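You operate a simulated robot arm through the tools that you are given. There is no shell and no other tool. Be economical: measure what you need, move in short steps, check, and stop when the job is done.

You are at the controls of a simulated robot arm. One attempt, no reset.

Task
Lap the scale off the valve seat with paste on the lapping stick.
Fine: stand the stick back, wipe the paste smear off the jig and put the green cloth back. Set down upright: lapping stick. What is to be rubbed or washed off counts as gone when no trace of it is left.

The check looks at the end state, three seconds after you hand in, the way a careful person would. Anything else that was tipped, shoved, dropped, spilled or broken makes it a failure. Flat cloth is picked up by pressing the open fingertips on it (5 to 10 N) and closing them slowly along it; thin cloth reads only 2 to 8 mm in the jaws.

Robot
A 6-joint arm with a two-finger parallel gripper, fixed in place. Base frame: the origin is at the foot of the arm, x ahead of it, y to its left, z up; the work surface is at about z = 0. Lengths are in cm, angles in rad, forces in N, time in s.
With the tool pointing down near the work surface it reaches from about 14 to 58 cm from the base axis. Its first joint turns from -1.152 to 1.152 rad. Payload 2.1 kg.
The tool frame sits at the grasp point between the pads (the TCP): z along the fingers, y along the line on which they close. The tips reach 3 cm beyond it. The gripper opens to 9.4 cm. The fingers are 2.8 cm wide and 1 cm thick; the gripper's body (5 by 9.6 cm) begins 5.5 cm behind the TCP.
Orientation is that of the tool frame in the base frame, as a unit quaternion [x, y, z, w]. With the fingers straight down and closing along the base's y, the tool's x points along the base's -x, its y along +y and its z along -z.

Tools
- The arm moves only by the tool step_arm. Its argument "deltas" is a list of rows, each a list of 7 numbers: the shift along the base's x, y, z in cm, then the turn, a rotation vector about the base's x, y, z in rad, then the closure, from 0 (fully open) to 1 (shut). In form: [[dx, dy, dz, rx, ry, rz, claw], ...]. A call has 1 to 20 rows; each row shifts and turns the commanded pose from where the row before left it. Rows are played at 5 a second. More than 5 cm and 0.15 rad between two rows, or a gripper value outside its range, and nothing of the call is played. Where a pose cannot be reached the arm comes as near as it can. A force on the tool above 40 N (or 10 N above the force at the start of the call, whichever is more), or a blocked arm, ends the call early, and 0.2 s more pass. The fingers move at their own pace (about 7.2 cm/s each) and stop on an object; they squeeze with about 38 N. The grip force told is the motor's: it shows also when the fingers shut on nothing. Time passes only in rows, and 0.2 s behind the last, so rows that do not move let the fingers close. It gives the time, the measured TCP pose, the force on the tool (base axes), the opening and the grip force at its end, in the units of the frame above (readings bear some noise), with the torque about the TCP (base axes, N m) and any sound that the robot's microphone picked up.
- Cameras (640 x 400 px; columns grow to the right, rows downward): "scene" is fixed at [5.89, -36.94, 50.17]; the picture's right is [0.78, -0.63, 0.00], its down [-0.24, -0.30, -0.92] and it looks along [0.58, 0.72, -0.39] (base axes); focal length 320 px, centre (320, 200). "wrist" rides on the gripper at [7.6, 1.4, -10.2] in the tool frame; the picture's right is [-0.18, 0.98, 0.00], its down [-0.75, -0.14, -0.64] and it looks along [-0.63, -0.12, 0.77] (tool axes); focal length 243 px, centre (320, 200). There is no depth. A picture from a camera that has moved, and an enlarged one, comes with that camera's place and axes in the base frame and with its lens.
- snapshot(camera): a new picture of that camera. No time passes.
- inspect(camera, box): a new picture of the part [left, top, right, bottom] of that camera's present view, enlarged. No time passes.
- finish_job(): hands the job in; it is judged then, once.

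Go step by step. Nothing tells you positions but the pictures and the camera data: compare them with the known pose of the tool, close in by small moves and look again before you grip or let go. The budget is 120 turns and 76 pictures, counting those below and the enlarged ones. Unless the task says otherwise, let go and move clear before handing in, and close with one line.

The tools are called after "Emit:" by a JSON object that holds its "fn" and its "kwargs". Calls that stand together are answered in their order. step_arm: Moves the arm, as the interface text tells. Its arguments: {"type":"object","properties":{"deltas":{"type":"array"}},"required":["deltas"]} The other tools are called the same way: snapshot (camera) takes a picture; inspect (camera, box) takes an enlarged picture of a part of a camera's view; finish_job () hands the job in.

At the start:

```text
t: 0.0
ee_pos: [29.25, 11.36, 40.85]
tool_rot: [0.001, 1.0, 0.0, -0.001]
ft_force: [1.1, 0.5, -0.1]
ft_torque: [0.02, 0.01, -0.02]
gripper_width: 9.4
gripper_force: 0.0
```

scene: 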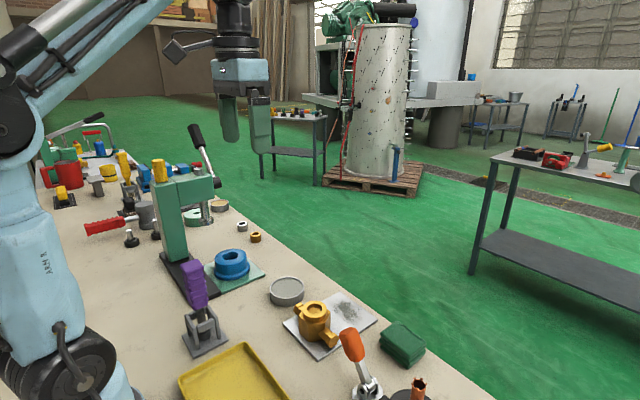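
wrist: 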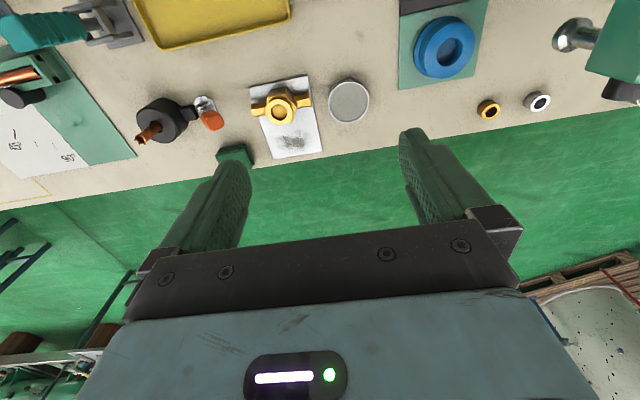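

I see a bench with a yellow valve body on a grey/white plate (smear on it), a round tin of paste, a green cloth, and a purple-handled stick in a stand. I'll enlarge the views to identify each thing.

Emit:
{"fn": "inspect", "kwargs": {"camera": "scene", "box": [160, 230, 460, 400]}}

Emit:
{"fn": "inspect", "kwargs": {"camera": "wrist", "box": [130, 60, 400, 200]}}

```text
2.13 times, centred on (310, 315) of scene
camera zoom: at [5.89, -36.94, 50.17], right [0.78, -0.63, 0.0], down [-0.24, -0.3, -0.92], along [0.58, 0.72, -0.39], focal length 683 px, centre (341, -45)
```

zoom: 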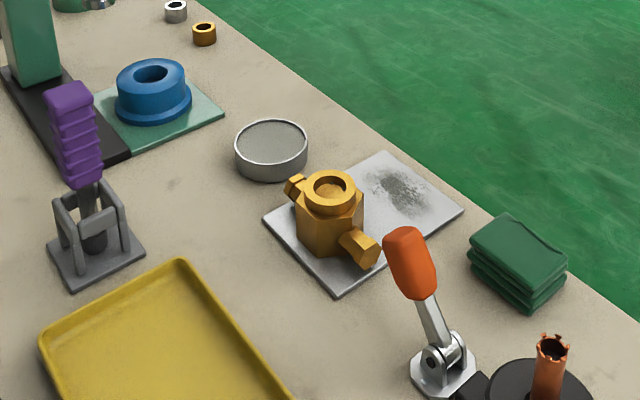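

```text
2.37 times, centred on (265, 130) of wrist
camera zoom: at [21.75, 12.91, 51.0], right [0.18, 0.98, 0.0], down [0.75, -0.14, 0.64], along [0.63, -0.12, -0.77], focal length 575 px, centre (450, 366)
```

zoom: 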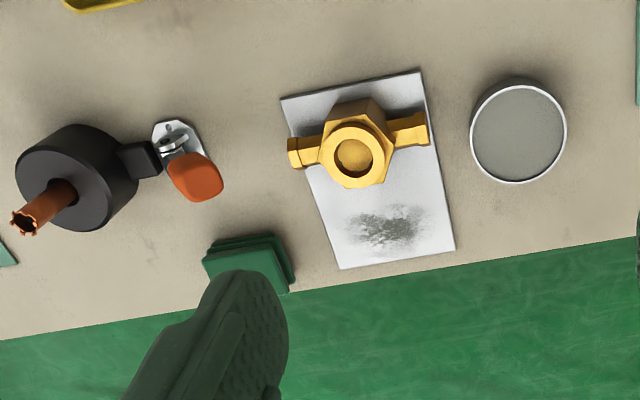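

The purple stick in the stand at about (18, 14) is the lapping stick, the tin of paste is at (38, 15), the valve bore at (36.3, 2.3, z 6), the smear at (45.5, 2) and the cloth at (46, -11.5). I'll move above the stick to look closer.

Emit:
{"fn": "step_arm", "kwargs": {"deltas": [[-3, 0.8, -1, 0, 0, 0, 0], [-4, 1, -2, 0, 0, 0, 0], [-4, 1, -3, 0, 0, 0, 0], [0, 0, 0, 0, 0, 0, 0]]}}

Emit:
{"fn": "snapshot", "kwargs": {"camera": "wrist"}}

Emit:
{"fn": "inspect", "kwargs": {"camera": "scene", "box": [150, 240, 250, 380]}}

```text
refused: row 3 steps farther than a row can; nothing moved
```

```text
71 pictures are left
camera wrist: at [21.75, 12.91, 51.0], right [0.18, 0.98, 0.0], down [0.75, -0.14, 0.64], along [0.63, -0.12, -0.77], focal length 243 px, centre (320, 200)
```

wrist: 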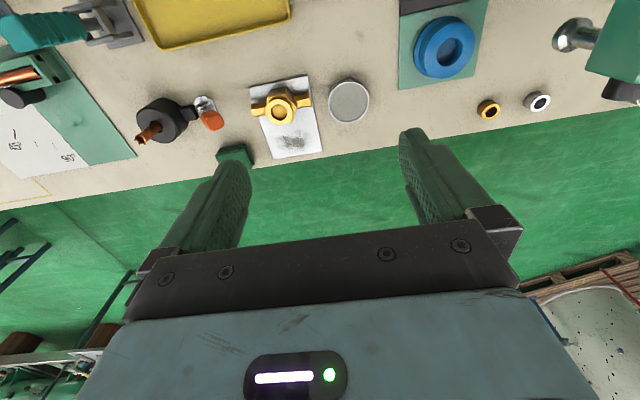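

```text
2.86 times, centred on (200, 310) of scene
camera zoom: at [5.89, -36.94, 50.17], right [0.78, -0.63, 0.0], down [-0.24, -0.3, -0.92], along [0.58, 0.72, -0.39], focal length 914 px, centre (663, -114)
```

zoom: 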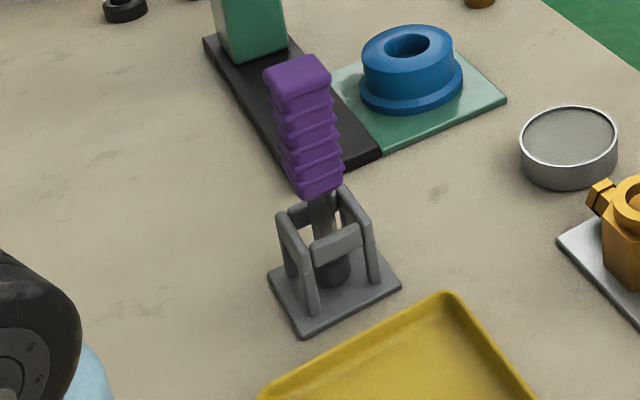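

The step was slightly too long; the stick stands in a small open rack. I'll repeat the move in shorter rows.

Emit:
{"fn": "step_arm", "kwargs": {"deltas": [[-3, 0.8, -1, 0, 0, 0, 0], [-3, 0.8, -2, 0, 0, 0, 0], [-3, 0.8, -2, 0, 0, 0, 0], [-2.2, 0.5, -1, 0, 0, 0, 0], [0, 0, 0, 0, 0, 0, 0]]}}

Emit:
{"fn": "snapshot", "kwargs": {"camera": "wrist"}}

```text
t: 1.2
ee_pos: [17.88, 14.33, 34.84]
tool_rot: [0.0, 1.0, 0.0, 0.002]
ft_force: [-0.2, 0.4, 0.3]
ft_torque: [0.02, 0.02, -0.04]
gripper_width: 9.38
gripper_force: 0.0
```

```text
69 pictures are left
camera wrist: at [10.35, 15.71, 45.02], right [0.18, 0.98, 0.0], down [0.75, -0.14, 0.64], along [0.63, -0.12, -0.77], focal length 243 px, centre (320, 200)
```

wrist: 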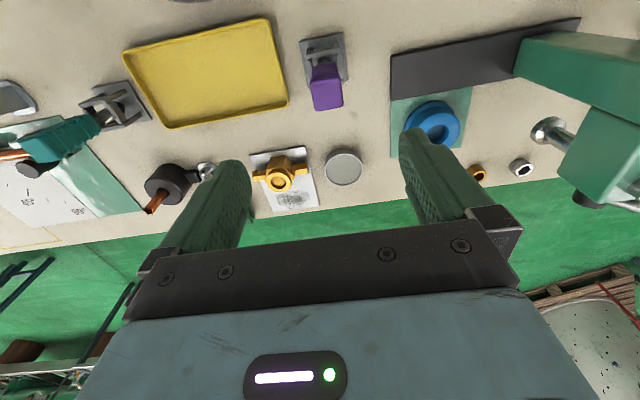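

There is a second, teal-handled tool in a similar rack on the left; I'll enlarge both to tell which is the lapping stick.

Emit:
{"fn": "inspect", "kwargs": {"camera": "wrist", "box": [0, 60, 170, 220]}}

Emit:
{"fn": "inspect", "kwargs": {"camera": "wrist", "box": [260, 20, 380, 120]}}

```text
2.50 times, centred on (85, 140) of wrist
camera zoom: at [10.35, 15.71, 45.02], right [0.18, 0.98, 0.0], down [0.75, -0.14, 0.64], along [0.63, -0.12, -0.77], focal length 606 px, centre (908, 350)
```

zoom: 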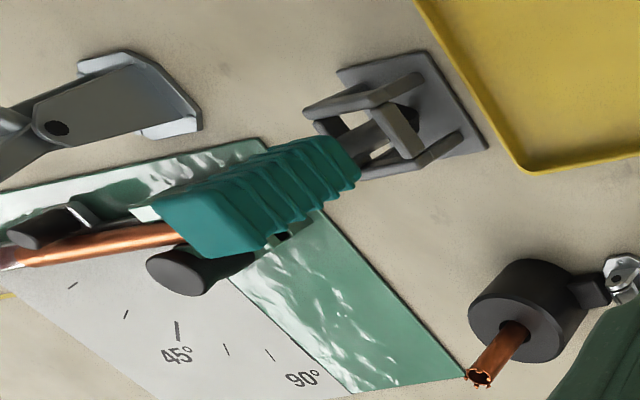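

```text
4.00 times, centred on (320, 70) of wrist
camera zoom: at [10.35, 15.71, 45.02], right [0.18, 0.98, 0.0], down [0.75, -0.14, 0.64], along [0.63, -0.12, -0.77], focal length 970 px, centre (320, 720)
```

zoom: 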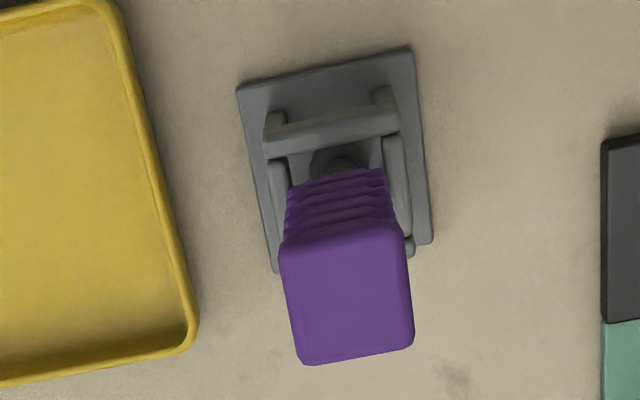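

To compare tool heads, I'll take the camera over to the teal tool before choosing.

Emit:
{"fn": "step_arm", "kwargs": {"deltas": [[0, -4.8, 0, 0, 0, 0, 0], [0, -4.8, 0, 0, 0, 0, 0], [0, -4.8, 0, 0, 0, 0, 0], [0, -4.8, -1, 0, 0, 0, 0], [0, -4.8, -1, 0, 0, 0, 0], [0, -4.8, -1, 0, 0, 0, 0], [0, -4.8, -1, 0, 0, 0, 0], [0, 0, 0, 0, 0, 0, 0]]}}

Emit:
{"fn": "snapshot", "kwargs": {"camera": "wrist"}}

```text
t: 3.0
ee_pos: [18.11, -19.36, 30.78]
tool_rot: [0.0, 1.0, 0.0, 0.0]
ft_force: [-0.2, 0.5, 0.3]
ft_torque: [0.02, -0.04, -0.01]
gripper_width: 9.38
gripper_force: 0.1
```

```text
66 pictures are left
camera wrist: at [10.62, -17.94, 41.0], right [0.18, 0.98, 0.0], down [0.75, -0.14, 0.64], along [0.63, -0.12, -0.77], focal length 243 px, centre (320, 200)
```

wrist: 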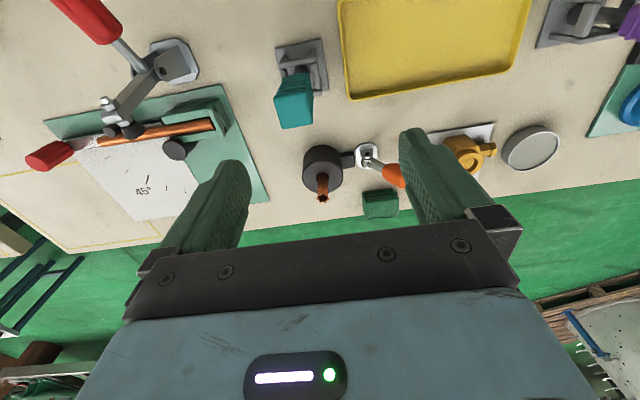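

Both tools are in view, so I'll enlarge each one.

Emit:
{"fn": "inspect", "kwargs": {"camera": "wrist", "box": [260, 25, 350, 140]}}

Emit:
{"fn": "inspect", "kwargs": {"camera": "wrist", "box": [540, 0, 640, 60]}}

```text
3.48 times, centred on (305, 82) of wrist
camera zoom: at [10.62, -17.94, 41.0], right [0.18, 0.98, 0.0], down [0.75, -0.14, 0.64], along [0.63, -0.12, -0.77], focal length 844 px, centre (372, 609)
```

zoom: 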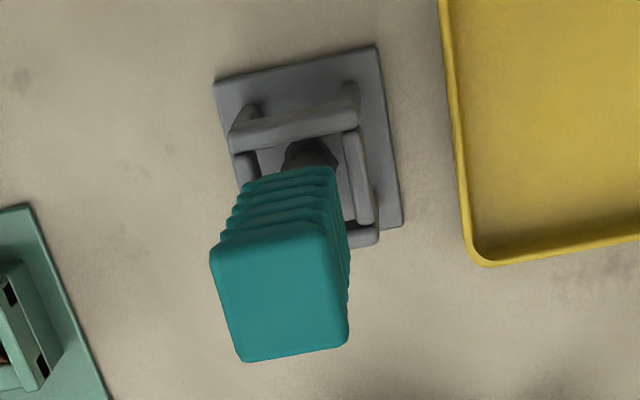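

```text
6.40 times, centred on (590, 30) of wrist
camera zoom: at [10.62, -17.94, 41.0], right [0.18, 0.98, 0.0], down [0.75, -0.14, 0.64], along [0.63, -0.12, -0.77], focal length 1553 px, centre (-1408, 1288)
```

zoom: 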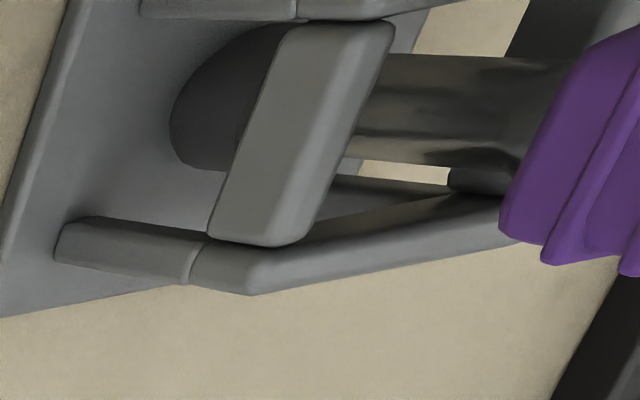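

The purple one has a dark smooth dome. I'll go low between the two to see both heads from the side.

Emit:
{"fn": "step_arm", "kwargs": {"deltas": [[0, 4.8, -1, 0, 0, 0, 0], [0, 4.5, -2, 0, 0, 0, 0], [0, 4.5, -2, 0, 0, 0, 0], [0, 1.5, -4, 0, 0, 0, 0], [0, 0, -3, 0, 0, 0, 0], [0, 0, 0, 0, 0, 0, 0]]}}

Emit:
{"fn": "snapshot", "kwargs": {"camera": "wrist"}}

```text
t: 4.4
ee_pos: [18.23, -4.19, 18.62]
tool_rot: [0.0, 1.0, 0.0, 0.001]
ft_force: [-0.4, 0.1, -0.8]
ft_torque: [0.02, 0.0, 0.01]
gripper_width: 9.41
gripper_force: 0.2
```

```text
63 pictures are left
camera wrist: at [10.58, -2.76, 28.87], right [0.18, 0.98, 0.0], down [0.75, -0.14, 0.64], along [0.63, -0.12, -0.77], focal length 243 px, centre (320, 200)
```

wrist: 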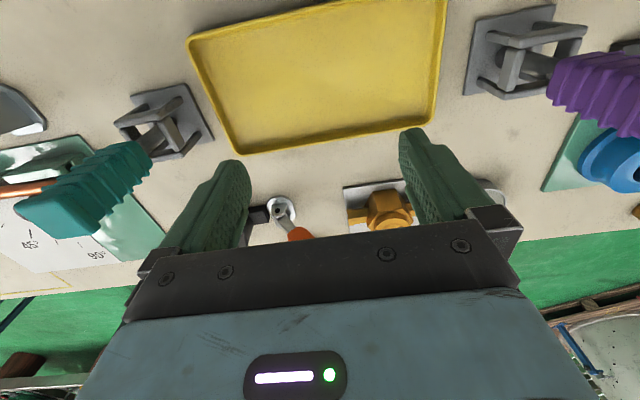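

Emit:
{"fn": "inspect", "kwargs": {"camera": "wrist", "box": [90, 70, 230, 180]}}

Emit:
{"fn": "inspect", "kwargs": {"camera": "wrist", "box": [460, 0, 640, 140]}}

```text
3.64 times, centred on (160, 125) of wrist
camera zoom: at [10.58, -2.76, 28.87], right [0.18, 0.98, 0.0], down [0.75, -0.14, 0.64], along [0.63, -0.12, -0.77], focal length 882 px, centre (902, 473)
```

zoom: 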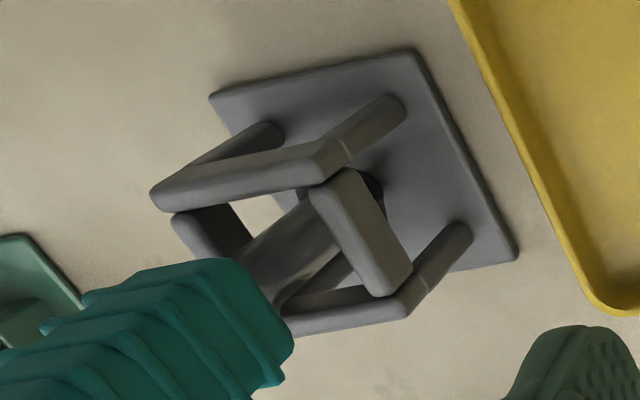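

```text
2.86 times, centred on (550, 70) of wrist
camera zoom: at [10.58, -2.76, 28.87], right [0.18, 0.98, 0.0], down [0.75, -0.14, 0.64], along [0.63, -0.12, -0.77], focal length 693 px, centre (-337, 571)
```

zoom: 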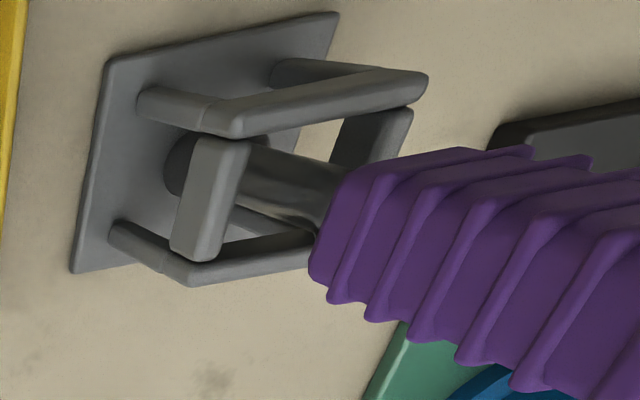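

The purple stick has a plain domed head, which fits the valve bore, and it stands at about (18.6, 14.9) with its handle top near z 17. I'll move above it and check alignment.

Emit:
{"fn": "step_arm", "kwargs": {"deltas": [[0, 1, 4, 0, 0, 0, 0], [0, 4.5, 2, 0, 0, 0, 0], [0, 4.8, 0, 0, 0, 0, 0], [0.2, 4.8, 0, 0, 0, 0, 0], [0.2, 4, 0, 0, 0, 0, 0], [0, 0, 0, 0, 0, 0, 0]]}}

Emit:
{"fn": "snapshot", "kwargs": {"camera": "wrist"}}

Emit:
{"fn": "snapshot", "kwargs": {"camera": "scene"}}

```text
t: 5.8
ee_pos: [18.63, 15.22, 24.48]
tool_rot: [0.0, 1.0, 0.0, 0.0]
ft_force: [0.0, -0.6, -0.7]
ft_torque: [-0.01, 0.0, 0.05]
gripper_width: 9.4
gripper_force: 0.0
```

```text
60 pictures are left
camera wrist: at [11.0, 16.6, 34.73], right [0.18, 0.98, 0.0], down [0.75, -0.14, 0.64], along [0.63, -0.12, -0.77], focal length 243 px, centre (320, 200)
```

wrist: 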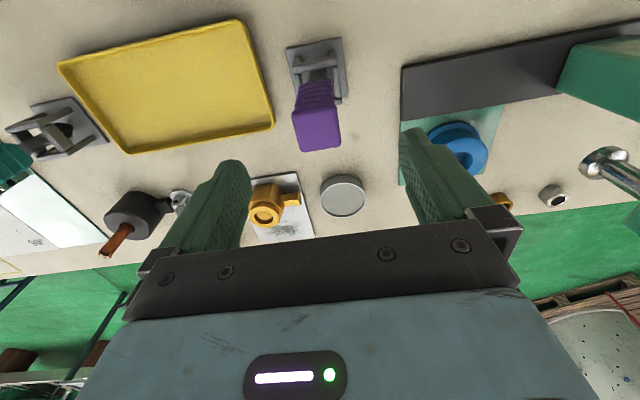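

```text
59 pictures are left
```

scene: 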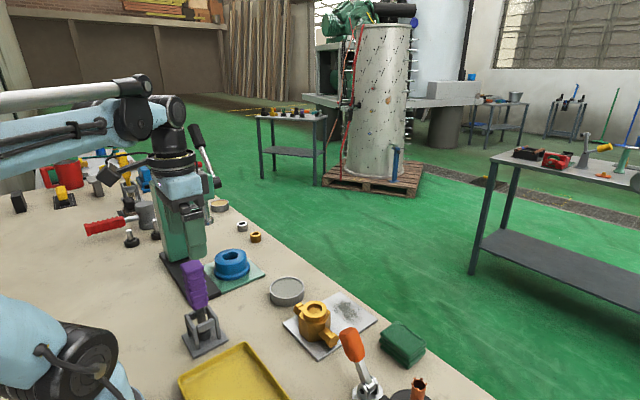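

The handle reads (18.5, 15.0), right under the fingers. I'll lower in steps and close.

Emit:
{"fn": "step_arm", "kwargs": {"deltas": [[-0.1, -0.2, -3, 0, 0, 0, 0], [0, 0, -3, 0, 0, 0, 0], [0, 0, -2, 0, 0, 0, 0], [0, 0, -1.5, 0, 0, 0, 0], [0, 0, -1.3, 0, 0, 0, 0], [0, 0, 0, 0, 0, 0, 0]]}}

Emit:
{"fn": "snapshot", "kwargs": {"camera": "wrist"}}

Emit:
{"fn": "inspect", "kwargs": {"camera": "scene", "box": [130, 200, 280, 380]}}

```text
t: 7.2
ee_pos: [18.46, 14.96, 13.92]
tool_rot: [0.0, 1.0, 0.0, 0.001]
ft_force: [-0.6, 0.4, 0.0]
ft_torque: [0.02, -0.01, 0.0]
gripper_width: 9.43
gripper_force: 0.1
```

```text
58 pictures are left
camera wrist: at [10.91, 16.37, 24.13], right [0.18, 0.98, 0.0], down [0.75, -0.14, 0.64], along [0.63, -0.12, -0.77], focal length 243 px, centre (320, 200)
```

wrist: 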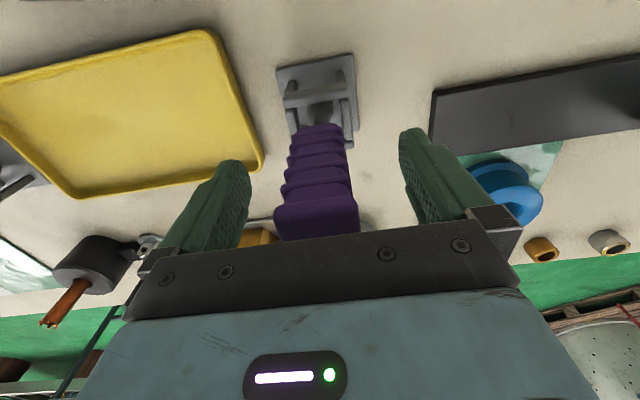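

```text
2.22 times, centred on (205, 290) of scene
camera zoom: at [5.89, -36.94, 50.17], right [0.78, -0.63, 0.0], down [-0.24, -0.3, -0.92], along [0.58, 0.72, -0.39], focal length 711 px, centre (576, 0)
```

zoom: 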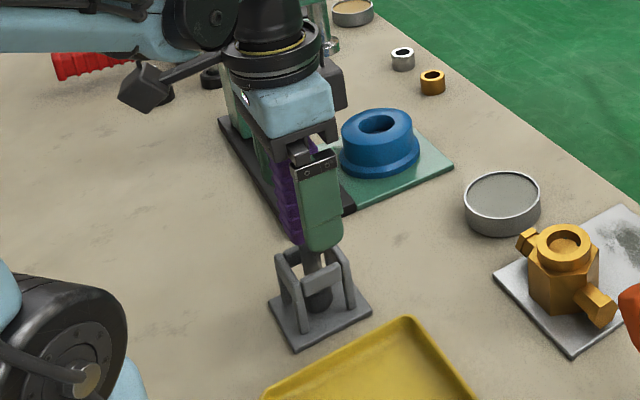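

The handle is between the pads, centred. Closing now.

Emit:
{"fn": "step_arm", "kwargs": {"deltas": [[0, 0, 0, 0, 0, 0, 0.4], [0, 0, 0, 0, 0, 0, 0.6], [0, 0, 0, 0, 0, 0, 1], [0, 0, 0, 0, 0, 0, 1], [0, 0, 0, 0, 0, 0, 1]]}}

```text
t: 8.4
ee_pos: [18.58, 15.01, 13.95]
tool_rot: [-0.001, 1.0, 0.0, 0.002]
ft_force: [0.3, 1.2, -0.1]
ft_torque: [0.06, 0.01, 0.01]
gripper_width: 3.38
gripper_force: 37.7
```

Gripped at 3.4 cm. Lifting straight up, then looking.

Emit:
{"fn": "step_arm", "kwargs": {"deltas": [[0, 0, 1, 0, 0, 0, 1], [0, 0, 2, 0, 0, 0, 1], [0, 0, 3, 0, 0, 0, 1], [0, 0, 3, 0, 0, 0, 1], [0, 0, 3, 0, 0, 0, 1], [0, 0, 0, 0, 0, 0, 1]]}}

Emit:
{"fn": "inspect", "kwargs": {"camera": "scene", "box": [130, 140, 290, 380]}}

Emit:
{"fn": "snapshot", "kwargs": {"camera": "wrist"}}

```text
t: 9.8
ee_pos: [18.55, 15.09, 26.07]
tool_rot: [-0.001, 1.0, 0.0, 0.0]
ft_force: [0.5, 0.5, -1.7]
ft_torque: [-0.01, 0.0, -0.01]
gripper_width: 3.41
gripper_force: 37.9
```

```text
1.67 times, centred on (210, 260) of scene
camera zoom: at [5.89, -36.94, 50.17], right [0.78, -0.63, 0.0], down [-0.24, -0.3, -0.92], along [0.58, 0.72, -0.39], focal length 533 px, centre (503, 100)
```

zoom: 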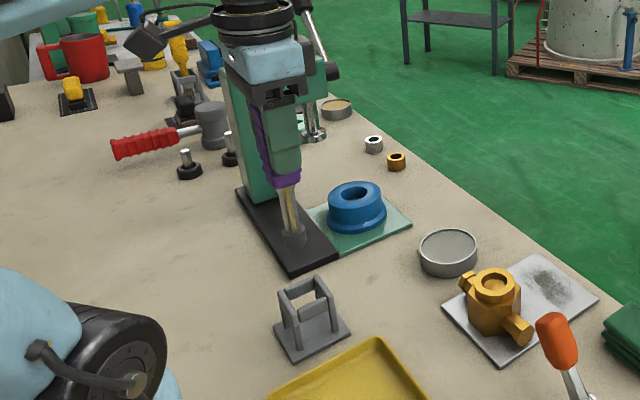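

```text
55 pictures are left
camera wrist: at [10.92, 16.44, 36.3], right [0.18, 0.98, 0.0], down [0.75, -0.14, 0.64], along [0.63, -0.12, -0.77], focal length 243 px, centre (320, 200)
```

wrist: 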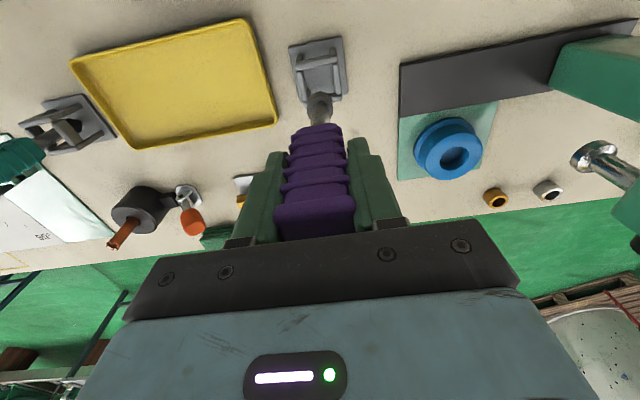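

Lifted. I'll enlarge the head of the stick, and the other tin and rack in the background, to be sure of the tool and the paste.

Emit:
{"fn": "inspect", "kwargs": {"camera": "scene", "box": [185, 235, 225, 300]}}

Emit:
{"fn": "inspect", "kwargs": {"camera": "scene", "box": [30, 130, 270, 260]}}

```text
6.15 times, centred on (205, 268) of scene
camera zoom: at [5.89, -36.94, 50.17], right [0.78, -0.63, 0.0], down [-0.24, -0.3, -0.92], along [0.58, 0.72, -0.39], focal length 1970 px, centre (1028, -215)
```

zoom: 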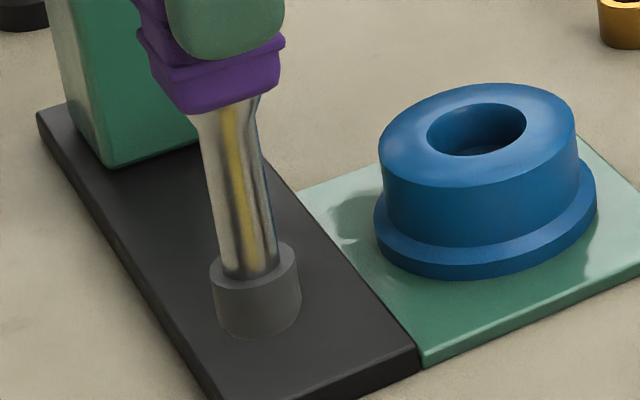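

```text
2.67 times, centred on (150, 195) of scene
camera zoom: at [5.89, -36.94, 50.17], right [0.78, -0.63, 0.0], down [-0.24, -0.3, -0.92], along [0.58, 0.72, -0.39], focal length 854 px, centre (773, 213)
```

zoom: 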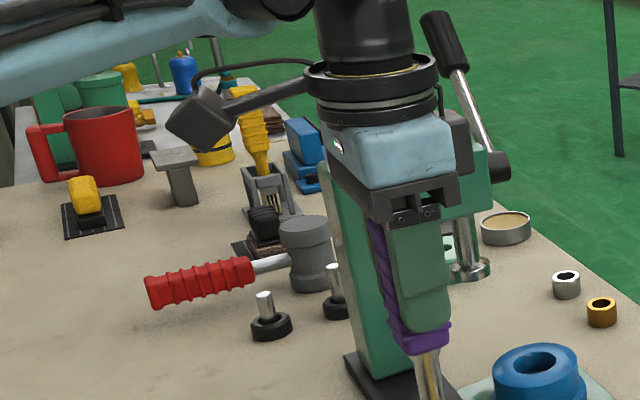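

The purple stick has a smooth cylindrical plug head of 2.5 cm, so it is the lapping stick; its bottom is about 13.5 cm below the TCP. Next I go over the grey paste tin at (38.25, 15.4).

Emit:
{"fn": "step_arm", "kwargs": {"deltas": [[3, 0, 0, 0, 0, 0, 1], [4, 0.1, 0, 0, 0, 0, 1], [4, 0.1, 0, 0, 0, 0, 1], [4, 0.1, -1, 0, 0, 0, 1], [3, 0, -1, 0, 0, 0, 1], [1.7, 0, -2, 0, 0, 0, 1], [0, 0, -2, 0, 0, 0, 1], [0, 0, 0, 0, 0, 0, 1]]}}

Emit:
{"fn": "inspect", "kwargs": {"camera": "scene", "box": [220, 200, 380, 340]}}

Emit:
{"fn": "snapshot", "kwargs": {"camera": "wrist"}}

```text
t: 11.6
ee_pos: [38.02, 15.31, 20.01]
tool_rot: [0.0, 1.0, 0.0, 0.0]
ft_force: [-0.4, 0.1, -1.1]
ft_torque: [0.0, 0.01, 0.03]
gripper_width: 3.39
gripper_force: 37.9
```

```text
2.86 times, centred on (300, 270) of scene
camera zoom: at [5.89, -36.94, 50.17], right [0.78, -0.63, 0.0], down [-0.24, -0.3, -0.92], along [0.58, 0.72, -0.39], focal length 914 px, centre (377, 0)
```

zoom: 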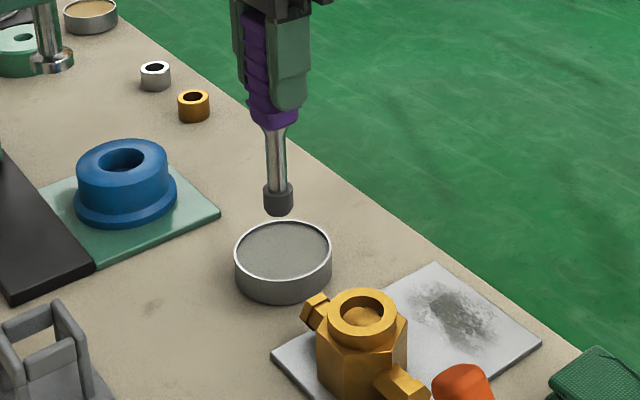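

```text
51 pictures are left
camera wrist: at [30.56, 16.67, 30.25], right [0.18, 0.98, 0.0], down [0.75, -0.14, 0.64], along [0.63, -0.12, -0.77], focal length 243 px, centre (320, 200)
```

wrist: 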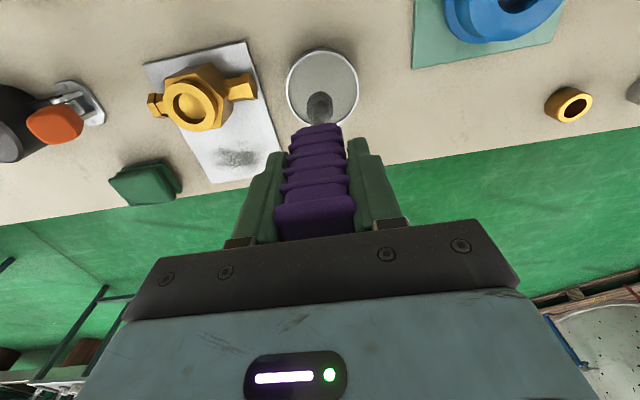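

The head is over the tin, with the paste level just below the rim at about z 2. I'll lower gently to just inside the paste.

Emit:
{"fn": "step_arm", "kwargs": {"deltas": [[0.1, 0.05, -2, 0, 0, 0, 1], [0, 0, -2, 0, 0, 0, 1], [0, 0, -0.4, 0, 0, 0, 1], [0, 0, -0.3, 0, 0, 0, 1], [0, 0, -0.3, 0, 0, 0, 1], [0, 0, 0, 0, 0, 0, 1]]}}

Emit:
{"fn": "inspect", "kwargs": {"camera": "scene", "box": [240, 230, 340, 320]}}

```text
t: 12.6
ee_pos: [38.16, 15.39, 15.57]
tool_rot: [0.0, 1.0, 0.0, 0.001]
ft_force: [-0.3, -0.1, 7.9]
ft_torque: [0.04, -0.03, 0.0]
gripper_width: 3.38
gripper_force: 38.1
stopped in row 4: the force on the tool passed its limit at 50 N (the readings are from after the stop); the commanded pose is now the measured one
```

```text
4.44 times, centred on (290, 275) of scene
camera zoom: at [5.89, -36.95, 50.17], right [0.78, -0.63, 0.0], down [-0.24, -0.3, -0.92], along [0.58, 0.72, -0.39], focal length 1422 px, centre (453, -133)
```

zoom: 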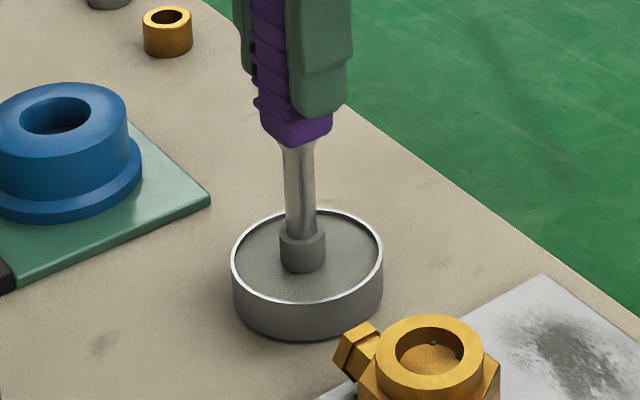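

The paste surface is firm, at TCP z 15.6 with the head touching it. I'll lift off and check whether paste is on the head.

Emit:
{"fn": "step_arm", "kwargs": {"deltas": [[0, 0, 0, 0, 0, 0.1, 1], [0, 0, 0, 0, 0, -0.1, 1], [0, 0, 1, 0, 0, 0, 1], [0, 0, 3, 0, 0, 0, 1], [0, 0, 1.5, 0, 0, 0, 1], [0, 0, 0, 0, 0, 0, 1]]}}

Emit:
{"fn": "inspect", "kwargs": {"camera": "scene", "box": [260, 210, 320, 300]}}

```text
t: 14.0
ee_pos: [38.29, 15.26, 21.09]
tool_rot: [0.0, 1.0, 0.0, 0.0]
ft_force: [-1.0, -0.3, -1.6]
ft_torque: [0.02, 0.01, 0.0]
gripper_width: 3.36
gripper_force: 38.1
```

```text
4.44 times, centred on (290, 255) of scene
camera zoom: at [5.89, -36.94, 50.17], right [0.78, -0.63, 0.0], down [-0.24, -0.3, -0.92], along [0.58, 0.72, -0.39], focal length 1422 px, centre (453, -44)
```

zoom: 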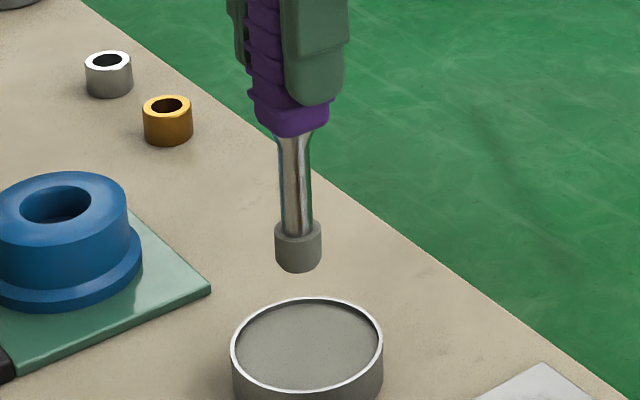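

The head is now lighter grey, coated with paste. I'll look into the valve bore before bringing the stick over.

Emit:
{"fn": "inspect", "kwargs": {"camera": "scene", "box": [285, 290, 355, 360]}}

Emit:
{"fn": "inspect", "kwargs": {"camera": "wrist", "box": [130, 40, 280, 200]}}

```text
5.71 times, centred on (320, 325) of scene
camera zoom: at [5.89, -36.94, 50.17], right [0.78, -0.63, 0.0], down [-0.24, -0.3, -0.92], along [0.58, 0.72, -0.39], focal length 1829 px, centre (320, -514)
```

zoom: 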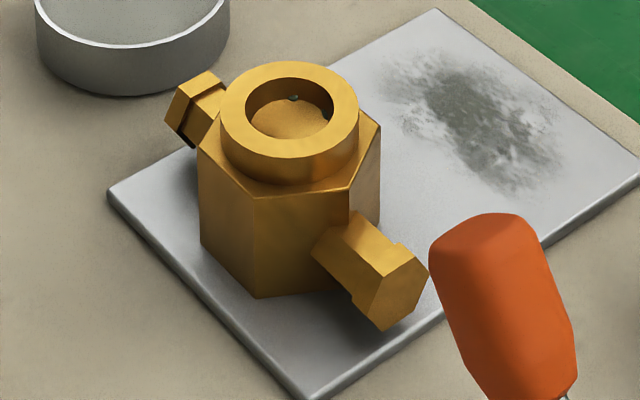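

```text
2.50 times, centred on (205, 120) of wrist
camera zoom: at [30.62, 16.78, 31.36], right [0.18, 0.98, 0.0], down [0.75, -0.14, 0.64], along [0.63, -0.12, -0.77], focal length 606 px, centre (608, 400)
```

zoom: 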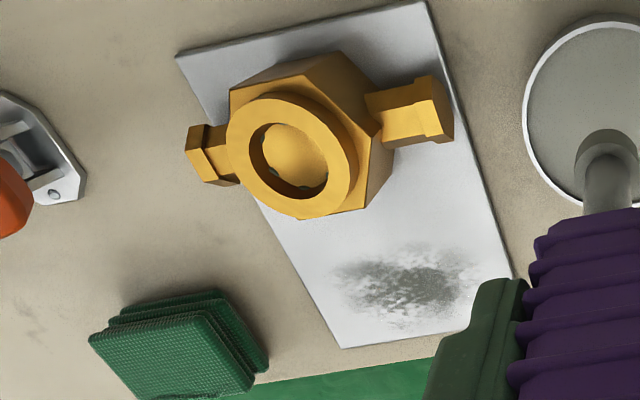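

Scale spots are visible on the bore floor; the bore is about 3.1 cm wide at (36.4, 2.5), rim z 6. I'll carry the stick above it and check alignment.

Emit:
{"fn": "step_arm", "kwargs": {"deltas": [[-0.4, -3, 0.5, 0, 0, 0, 1], [-0.4, -3.5, 0, 0, 0, 0, 1], [-0.4, -3.3, 0, 0, 0, 0, 1], [-0.4, -2.4, 0, 0, 0, 0, 1], [-0.2, -0.6, -0.5, 0, 0, 0, 1], [0, 0, 0, 0, 0, 0, 1]]}}

Emit:
{"fn": "inspect", "kwargs": {"camera": "scene", "box": [265, 250, 375, 360]}}

Emit:
{"fn": "inspect", "kwargs": {"camera": "wrist", "box": [250, 20, 410, 180]}}

```text
t: 15.4
ee_pos: [36.37, 2.39, 21.11]
tool_rot: [0.0, 1.0, -0.001, 0.0]
ft_force: [0.4, -0.7, -2.0]
ft_torque: [0.04, 0.01, 0.0]
gripper_width: 3.38
gripper_force: 38.5
```

```text
3.64 times, centred on (320, 305) of scene
camera zoom: at [5.89, -36.94, 50.17], right [0.78, -0.63, 0.0], down [-0.24, -0.3, -0.92], along [0.58, 0.72, -0.39], focal length 1164 px, centre (320, -182)
```

zoom: 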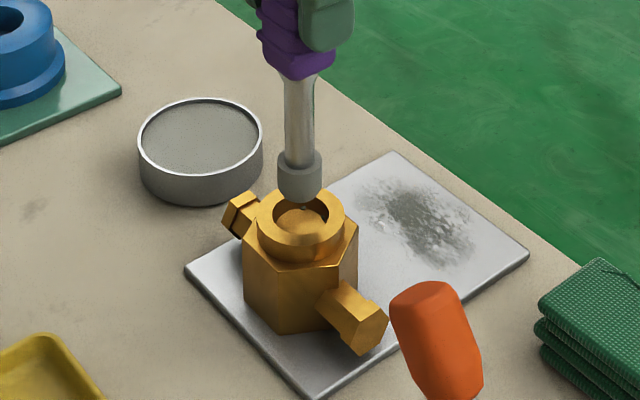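

```text
2.50 times, centred on (330, 100) of wrist
camera zoom: at [28.84, 3.84, 31.42], right [0.18, 0.98, 0.0], down [0.75, -0.14, 0.64], along [0.63, -0.12, -0.77], focal length 606 px, centre (295, 450)
```

zoom: 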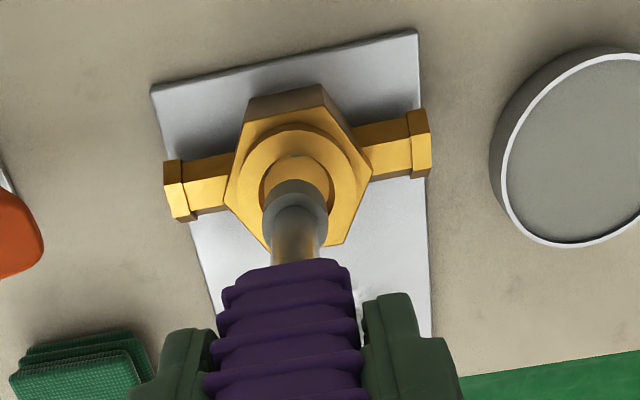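

Alignment looks close. I'll zoom in tightly to measure the remaining offset.

Emit:
{"fn": "inspect", "kwargs": {"camera": "wrist", "box": [295, 60, 355, 120]}}

Emit:
{"fn": "inspect", "kwargs": {"camera": "scene", "box": [290, 280, 340, 330]}}

```text
6.67 times, centred on (325, 90) of wrist
camera zoom: at [28.84, 3.84, 31.42], right [0.18, 0.98, 0.0], down [0.75, -0.14, 0.64], along [0.63, -0.12, -0.77], focal length 1618 px, centre (287, 933)
```

zoom: 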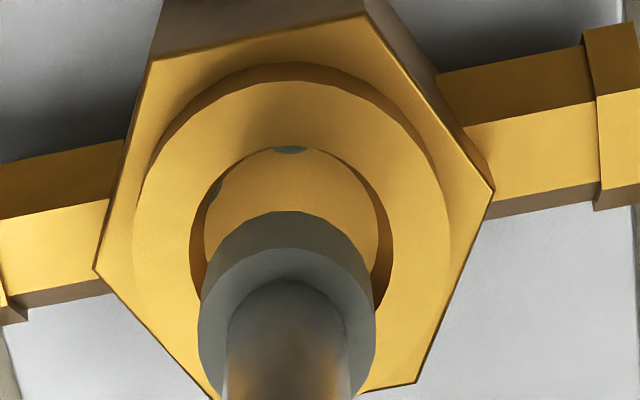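

```text
8.00 times, centred on (315, 305) of scene
camera zoom: at [5.89, -36.94, 50.17], right [0.78, -0.63, 0.0], down [-0.24, -0.3, -0.92], along [0.58, 0.72, -0.39], focal length 2560 px, centre (360, -640)
```

zoom: 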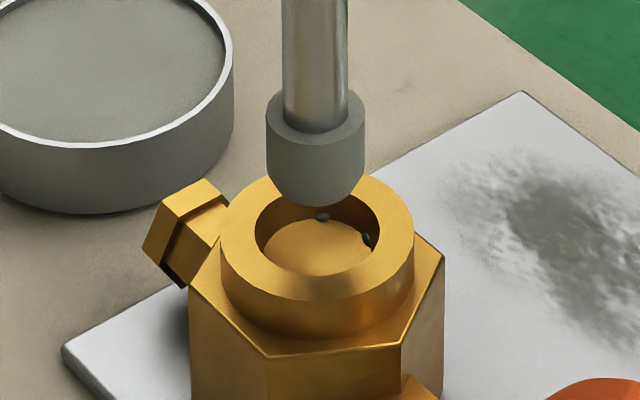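

Offset is about 0.1 cm, inside the 0.28 cm play. I'll lower slowly into the bore, feeling for the floor.

Emit:
{"fn": "step_arm", "kwargs": {"deltas": [[-0.05, 0.03, -0.8, 0, 0, 0, 1], [0, 0, -0.7, 0, 0, 0, 1], [0, 0, -0.4, 0, 0, 0, 1], [0, 0, -0.3, 0, 0, 0, 1], [0, 0, -0.2, 0, 0, 0, 1], [0, 0, 0, 0, 0, 0, 1]]}}

Emit:
{"fn": "inspect", "kwargs": {"camera": "scene", "box": [290, 280, 340, 330]}}

```text
t: 16.8
ee_pos: [36.2, 2.67, 18.84]
tool_rot: [-0.001, 1.0, 0.001, -0.001]
ft_force: [0.3, -0.2, -2.3]
ft_torque: [-0.02, -0.03, -0.05]
gripper_width: 3.38
gripper_force: 38.0
```

```text
8.00 times, centred on (315, 305) of scene
camera zoom: at [5.89, -36.94, 50.17], right [0.78, -0.63, 0.0], down [-0.24, -0.3, -0.92], along [0.58, 0.72, -0.39], focal length 2560 px, centre (360, -640)
```

zoom: 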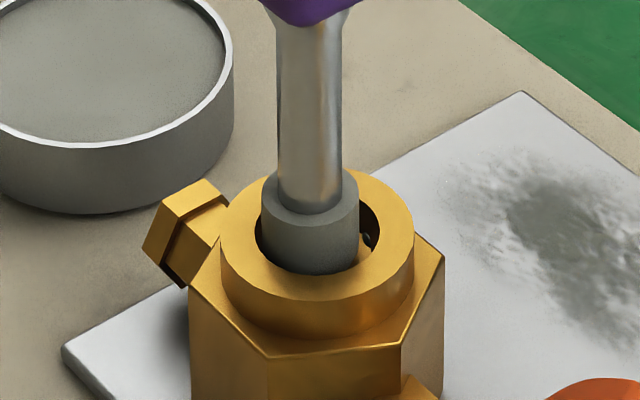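

The head has entered, about 0.2 cm left of centre in this view. I'll centre it and keep lowering in 1–2 mm steps.

Emit:
{"fn": "step_arm", "kwargs": {"deltas": [[0.13, -0.1, 0, 0, 0, 0, 1], [0, 0, -0.2, 0, 0, 0, 1], [0, 0, -0.2, 0, 0, 0, 1], [0, 0, -0.15, 0, 0, 0, 1], [0, 0, -0.1, 0, 0, 0, 1], [0, 0, -0.1, 0, 0, 0, 1], [0, 0, 0, 0, 0, 0, 1]]}}

Emit:
{"fn": "inspect", "kwargs": {"camera": "scene", "box": [290, 280, 340, 330]}}

```text
t: 17.9
ee_pos: [36.35, 2.41, 18.33]
tool_rot: [0.0, 1.0, 0.0, 0.0]
ft_force: [0.4, 0.1, 6.6]
ft_torque: [0.01, 0.01, 0.01]
gripper_width: 3.37
gripper_force: 38.2
stopped in row 5: the force on the tool passed its limit at 46 N (the readings are from after the stop); the commanded pose is now the measured one
```

```text
8.00 times, centred on (315, 305) of scene
camera zoom: at [5.89, -36.94, 50.17], right [0.78, -0.63, 0.0], down [-0.24, -0.3, -0.92], along [0.58, 0.72, -0.39], focal length 2560 px, centre (360, -640)
```

zoom: 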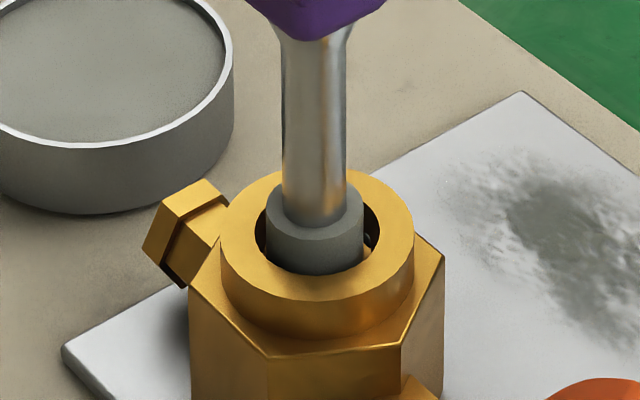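

The head sits on the bore floor with a light 6–7 N. I'll rub in small circles with twisting.

Emit:
{"fn": "step_arm", "kwargs": {"deltas": [[0.2, 0, 0, 0, 0, 0.12, 1], [-0.06, 0.14, 0, 0, 0, 0.12, 1], [-0.14, 0.06, 0, 0, 0, 0.12, 1], [-0.14, -0.06, 0, 0, 0, 0.12, 1], [-0.06, -0.14, 0, 0, 0, -0.12, 1], [0.06, -0.14, 0, 0, 0, -0.12, 1], [0.14, -0.06, 0, 0, 0, -0.12, 1], [0.14, 0.06, 0, 0, 0, -0.12, 1], [0.06, 0.14, 0, 0, 0, -0.12, 1], [-0.06, 0.14, 0, 0, 0, -0.12, 1], [-0.14, 0.06, 0, 0, 0, -0.12, 1], [-0.14, -0.06, 0, 0, 0, -0.12, 1], [-0.06, -0.14, 0, 0, 0, 0.12, 1], [0.06, -0.14, 0, 0, 0, 0.12, 1], [0.14, -0.06, 0, 0, 0, 0.12, 1], [0.14, 0.06, 0, 0, 0, 0.12, 1], [-0.14, 0, 0, 0, 0, 0, 1]]}}

Emit:
{"fn": "inspect", "kwargs": {"camera": "scene", "box": [290, 280, 340, 330]}}

```text
t: 19.3
ee_pos: [36.36, 2.31, 18.34]
tool_rot: [-0.118, 0.993, 0.001, 0.0]
ft_force: [0.4, -0.3, 4.3]
ft_torque: [-0.08, 0.03, -0.02]
gripper_width: 3.41
gripper_force: 37.9
stopped in row 7: the force on the tool passed its limit at 41 N (the readings are from after the stop); the commanded pose is now the measured one
```

```text
8.00 times, centred on (315, 305) of scene
camera zoom: at [5.89, -36.94, 50.17], right [0.78, -0.63, 0.0], down [-0.24, -0.3, -0.92], along [0.58, 0.72, -0.39], focal length 2560 px, centre (360, -640)
```

zoom: 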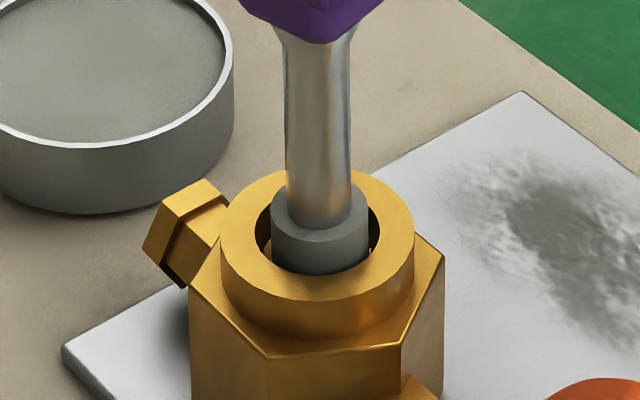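

The valve has not moved, and one wall spot looks gone. The -y wall was reached, so I'll re-centre by +y and continue circling.

Emit:
{"fn": "step_arm", "kwargs": {"deltas": [[0, 0.2, 0, 0, 0, -0.1, 1], [0.2, 0, 0, 0, 0, -0.1, 1], [-0.06, 0.14, 0, 0, 0, -0.1, 1], [-0.14, 0.06, 0, 0, 0, -0.1, 1], [-0.14, -0.06, 0, 0, 0, -0.1, 1], [-0.06, -0.14, 0, 0, 0, -0.1, 1], [0.06, -0.14, 0, 0, 0, 0.12, 1], [0.14, -0.06, 0, 0, 0, 0.12, 1], [0.14, 0.06, 0, 0, 0, 0.12, 1], [0.06, 0.14, 0, 0, 0, 0.12, 1], [-0.06, 0.14, 0, 0, 0, 0.12, 1], [-0.14, 0.06, 0, 0, 0, 0.12, 1], [-0.14, -0.06, 0, 0, 0, -0.12, 1], [-0.06, -0.14, 0, 0, 0, -0.12, 1], [0.06, -0.14, 0, 0, 0, -0.1, 1], [0.14, -0.06, 0, 0, 0, 0, 1], [0.14, 0.06, 0, 0, 0, 0, 1], [-0.14, 0, 0, 0, 0, 0, 1]]}}

Emit:
{"fn": "inspect", "kwargs": {"camera": "scene", "box": [290, 280, 340, 330]}}

```text
t: 23.1
ee_pos: [36.24, 2.42, 18.28]
tool_rot: [-0.008, 1.0, 0.002, 0.001]
ft_force: [4.7, 2.3, 0.3]
ft_torque: [0.19, -0.65, -0.02]
gripper_width: 3.39
gripper_force: 37.7
```

```text
8.00 times, centred on (315, 305) of scene
camera zoom: at [5.89, -36.94, 50.17], right [0.78, -0.63, 0.0], down [-0.24, -0.3, -0.92], along [0.58, 0.72, -0.39], focal length 2560 px, centre (360, -640)
```

zoom: 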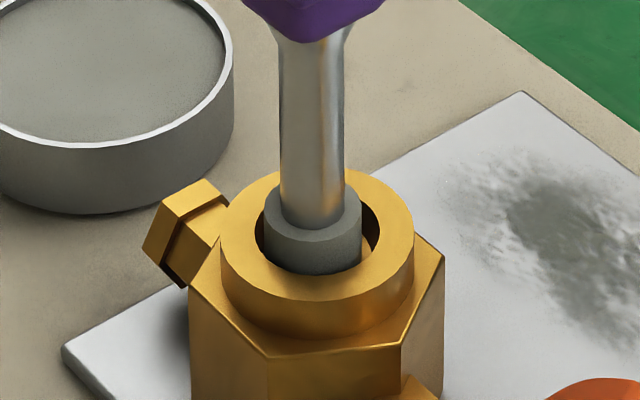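

There's a sideways contact on the -x wall and little downward pressure. I'll shift +x, press slightly, and circle again.

Emit:
{"fn": "step_arm", "kwargs": {"deltas": [[0.12, 0, 0, 0, 0, 0, 1], [0, 0, -0.08, 0, 0, 0, 1], [0.2, 0, 0, 0, 0, 0.12, 1], [-0.06, 0.14, 0, 0, 0, 0.12, 1], [-0.14, 0.06, 0, 0, 0, 0.12, 1], [-0.14, -0.06, 0, 0, 0, 0.12, 1], [-0.06, -0.14, 0, 0, 0, -0.12, 1], [0.06, -0.14, 0, 0, 0, -0.12, 1], [0.14, -0.06, 0, 0, 0, -0.12, 1], [0.14, 0.06, 0, 0, 0, -0.12, 1], [0.06, 0.14, 0, 0, 0, -0.12, 1], [-0.06, 0.14, 0, 0, 0, -0.12, 1], [-0.14, 0.06, 0, 0, 0, -0.12, 1], [-0.14, -0.06, 0, 0, 0, -0.12, 1], [-0.06, -0.14, 0, 0, 0, 0.12, 1], [0.06, -0.14, 0, 0, 0, 0.12, 1], [0.14, -0.06, 0, 0, 0, 0.12, 1], [0.14, 0.06, 0, 0, 0, 0.12, 1], [-0.2, 0.06, 0, 0, 0, 0, 1]]}}

```text
t: 24.4
ee_pos: [36.58, 2.5, 18.2]
tool_rot: [-0.214, 0.977, -0.001, 0.005]
ft_force: [0.8, -1.8, 4.4]
ft_torque: [-0.05, -0.1, -0.04]
gripper_width: 3.4
gripper_force: 37.9
stopped in row 6: the force on the tool passed its limit at 41 N (the readings are from after the stop); the commanded pose is now the measured one
```

It stopped on the limit again with a light 4 N left; I'll continue the circle from here while untwisting.

Emit:
{"fn": "step_arm", "kwargs": {"deltas": [[-0.15, 0.1, 0, 0, 0, -0.12, 1], [-0.14, 0, 0, 0, 0, -0.12, 1], [-0.1, -0.12, 0, 0, 0, -0.12, 1], [0.05, -0.14, 0, 0, 0, -0.12, 1], [0.14, -0.08, 0, 0, 0, -0.12, 1], [0.14, 0.02, 0, 0, 0, -0.12, 1], [0.1, 0.12, 0, 0, 0, -0.12, 1], [-0.02, 0.14, 0, 0, 0, 0.12, 1], [-0.14, 0.08, 0, 0, 0, 0.12, 1], [-0.14, 0, 0, 0, 0, 0.12, 1], [-0.1, -0.12, 0, 0, 0, 0.12, 1], [0.05, -0.14, 0, 0, 0, 0, 1], [0.14, -0.08, 0, 0, 0, 0, 1], [0.14, 0.04, 0, 0, 0, 0, 1], [-0.07, 0.1, 0, 0, 0, 0, 1]]}}

Emit:
{"fn": "inspect", "kwargs": {"camera": "scene", "box": [290, 280, 340, 330]}}

```text
t: 27.6
ee_pos: [36.5, 2.49, 18.24]
tool_rot: [-0.036, 0.999, -0.002, 0.004]
ft_force: [-0.3, 0.0, -1.2]
ft_torque: [0.0, -0.04, 0.0]
gripper_width: 3.41
gripper_force: 38.0
```

```text
8.00 times, centred on (315, 305) of scene
camera zoom: at [5.89, -36.94, 50.17], right [0.78, -0.63, 0.0], down [-0.24, -0.3, -0.92], along [0.58, 0.72, -0.39], focal length 2560 px, centre (360, -640)
```

zoom: 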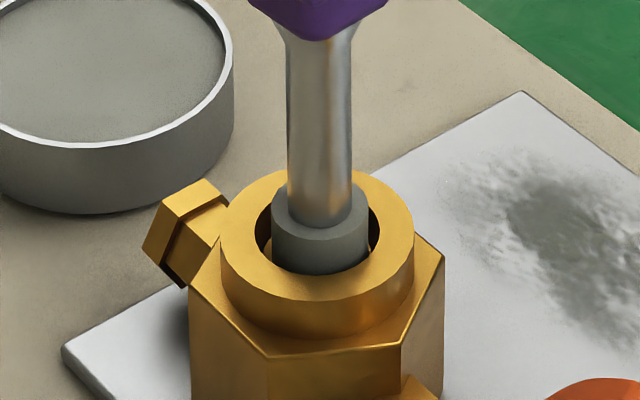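

Now I'll lift straight out and look for remaining scale.

Emit:
{"fn": "step_arm", "kwargs": {"deltas": [[-0.1, 0, 0.1, 0, 0, 0, 1], [0, 0, 0.8, 0, 0, 0, 1], [0, 0, 1, 0, 0, -0.07, 1], [0, 0, 2, 0, 0, 0, 1], [0, 0, 1.5, 0, 0, 0, 1], [-2, 5, 0, 0, 0, 0, 1], [0, 0, 0, 0, 0, 0, 1]]}}

Emit:
{"fn": "inspect", "kwargs": {"camera": "scene", "box": [290, 280, 340, 330]}}

Emit:
{"fn": "snapshot", "kwargs": {"camera": "wrist"}}

```text
refused: row 6 steps farther than a row can; nothing moved
```

```text
8.00 times, centred on (315, 305) of scene
camera zoom: at [5.89, -36.94, 50.17], right [0.78, -0.63, 0.0], down [-0.24, -0.3, -0.92], along [0.58, 0.72, -0.39], focal length 2560 px, centre (360, -640)
```

zoom: 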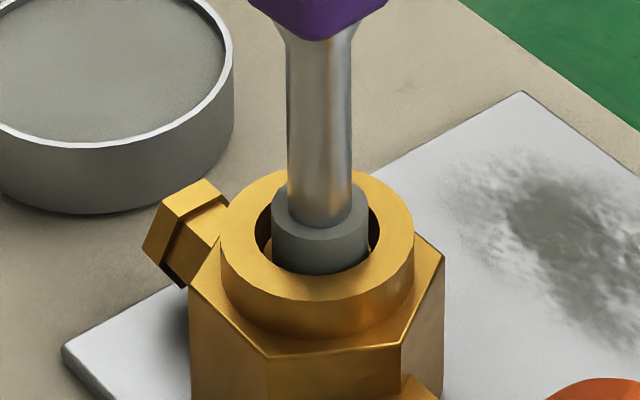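

```text
36 pictures are left
camera wrist: at [28.76, 3.35, 28.42], right [0.11, 0.99, 0.0], down [0.76, -0.09, 0.65], along [0.64, -0.08, -0.76], focal length 243 px, centre (320, 200)
```

wrist: 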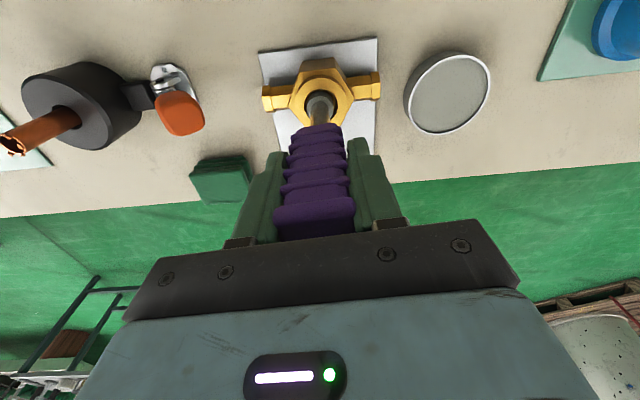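

The move was refused because one row was too long; I'll send it again with a shorter row.

Emit:
{"fn": "step_arm", "kwargs": {"deltas": [[-0.1, 0, 0.1, 0, 0, 0, 1], [0, 0, 0.8, 0, 0, 0, 1], [0, 0, 1, 0, 0, -0.07, 1], [0, 0, 2, 0, 0, 0, 1], [0, 0, 1.5, 0, 0, 0, 1], [-1, 4, 0, 0, 0, 0, 1], [-1, 1.5, 0, 0, 0, 0, 1], [0, 0, 0, 0, 0, 0, 1]]}}

```text
t: 29.4
ee_pos: [34.41, 7.98, 23.72]
tool_rot: [-0.002, 1.0, -0.002, 0.005]
ft_force: [0.3, -0.3, -1.9]
ft_torque: [-0.01, 0.0, 0.01]
gripper_width: 3.37
gripper_force: 38.1
```

Emit:
{"fn": "inspect", "kwargs": {"camera": "scene", "box": [290, 280, 340, 330]}}

Emit:
{"fn": "inspect", "kwargs": {"camera": "wrist", "box": [220, 60, 320, 160]}}

```text
8.00 times, centred on (315, 305) of scene
camera zoom: at [5.89, -36.94, 50.17], right [0.78, -0.63, 0.0], down [-0.24, -0.3, -0.92], along [0.58, 0.72, -0.39], focal length 2560 px, centre (360, -640)
```

zoom: 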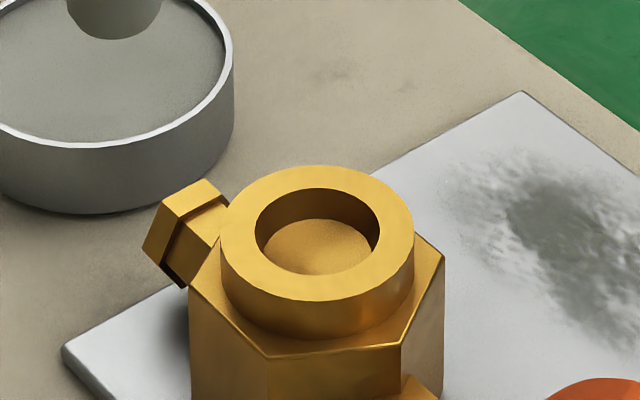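

```text
4.00 times, centred on (270, 110) of wrist
camera zoom: at [26.72, 9.44, 33.87], right [0.18, 0.98, 0.0], down [0.75, -0.14, 0.65], along [0.64, -0.12, -0.76], focal length 970 px, centre (520, 560)
```

zoom: 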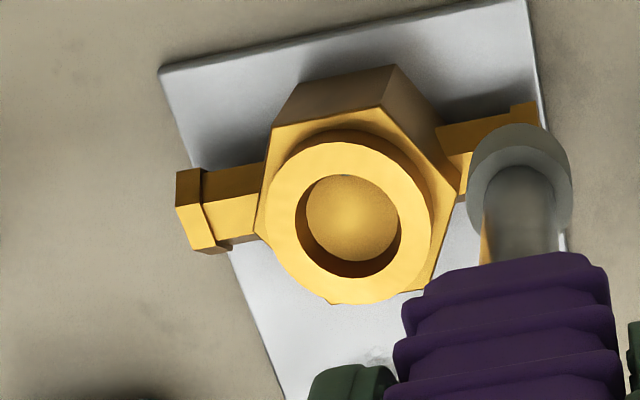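

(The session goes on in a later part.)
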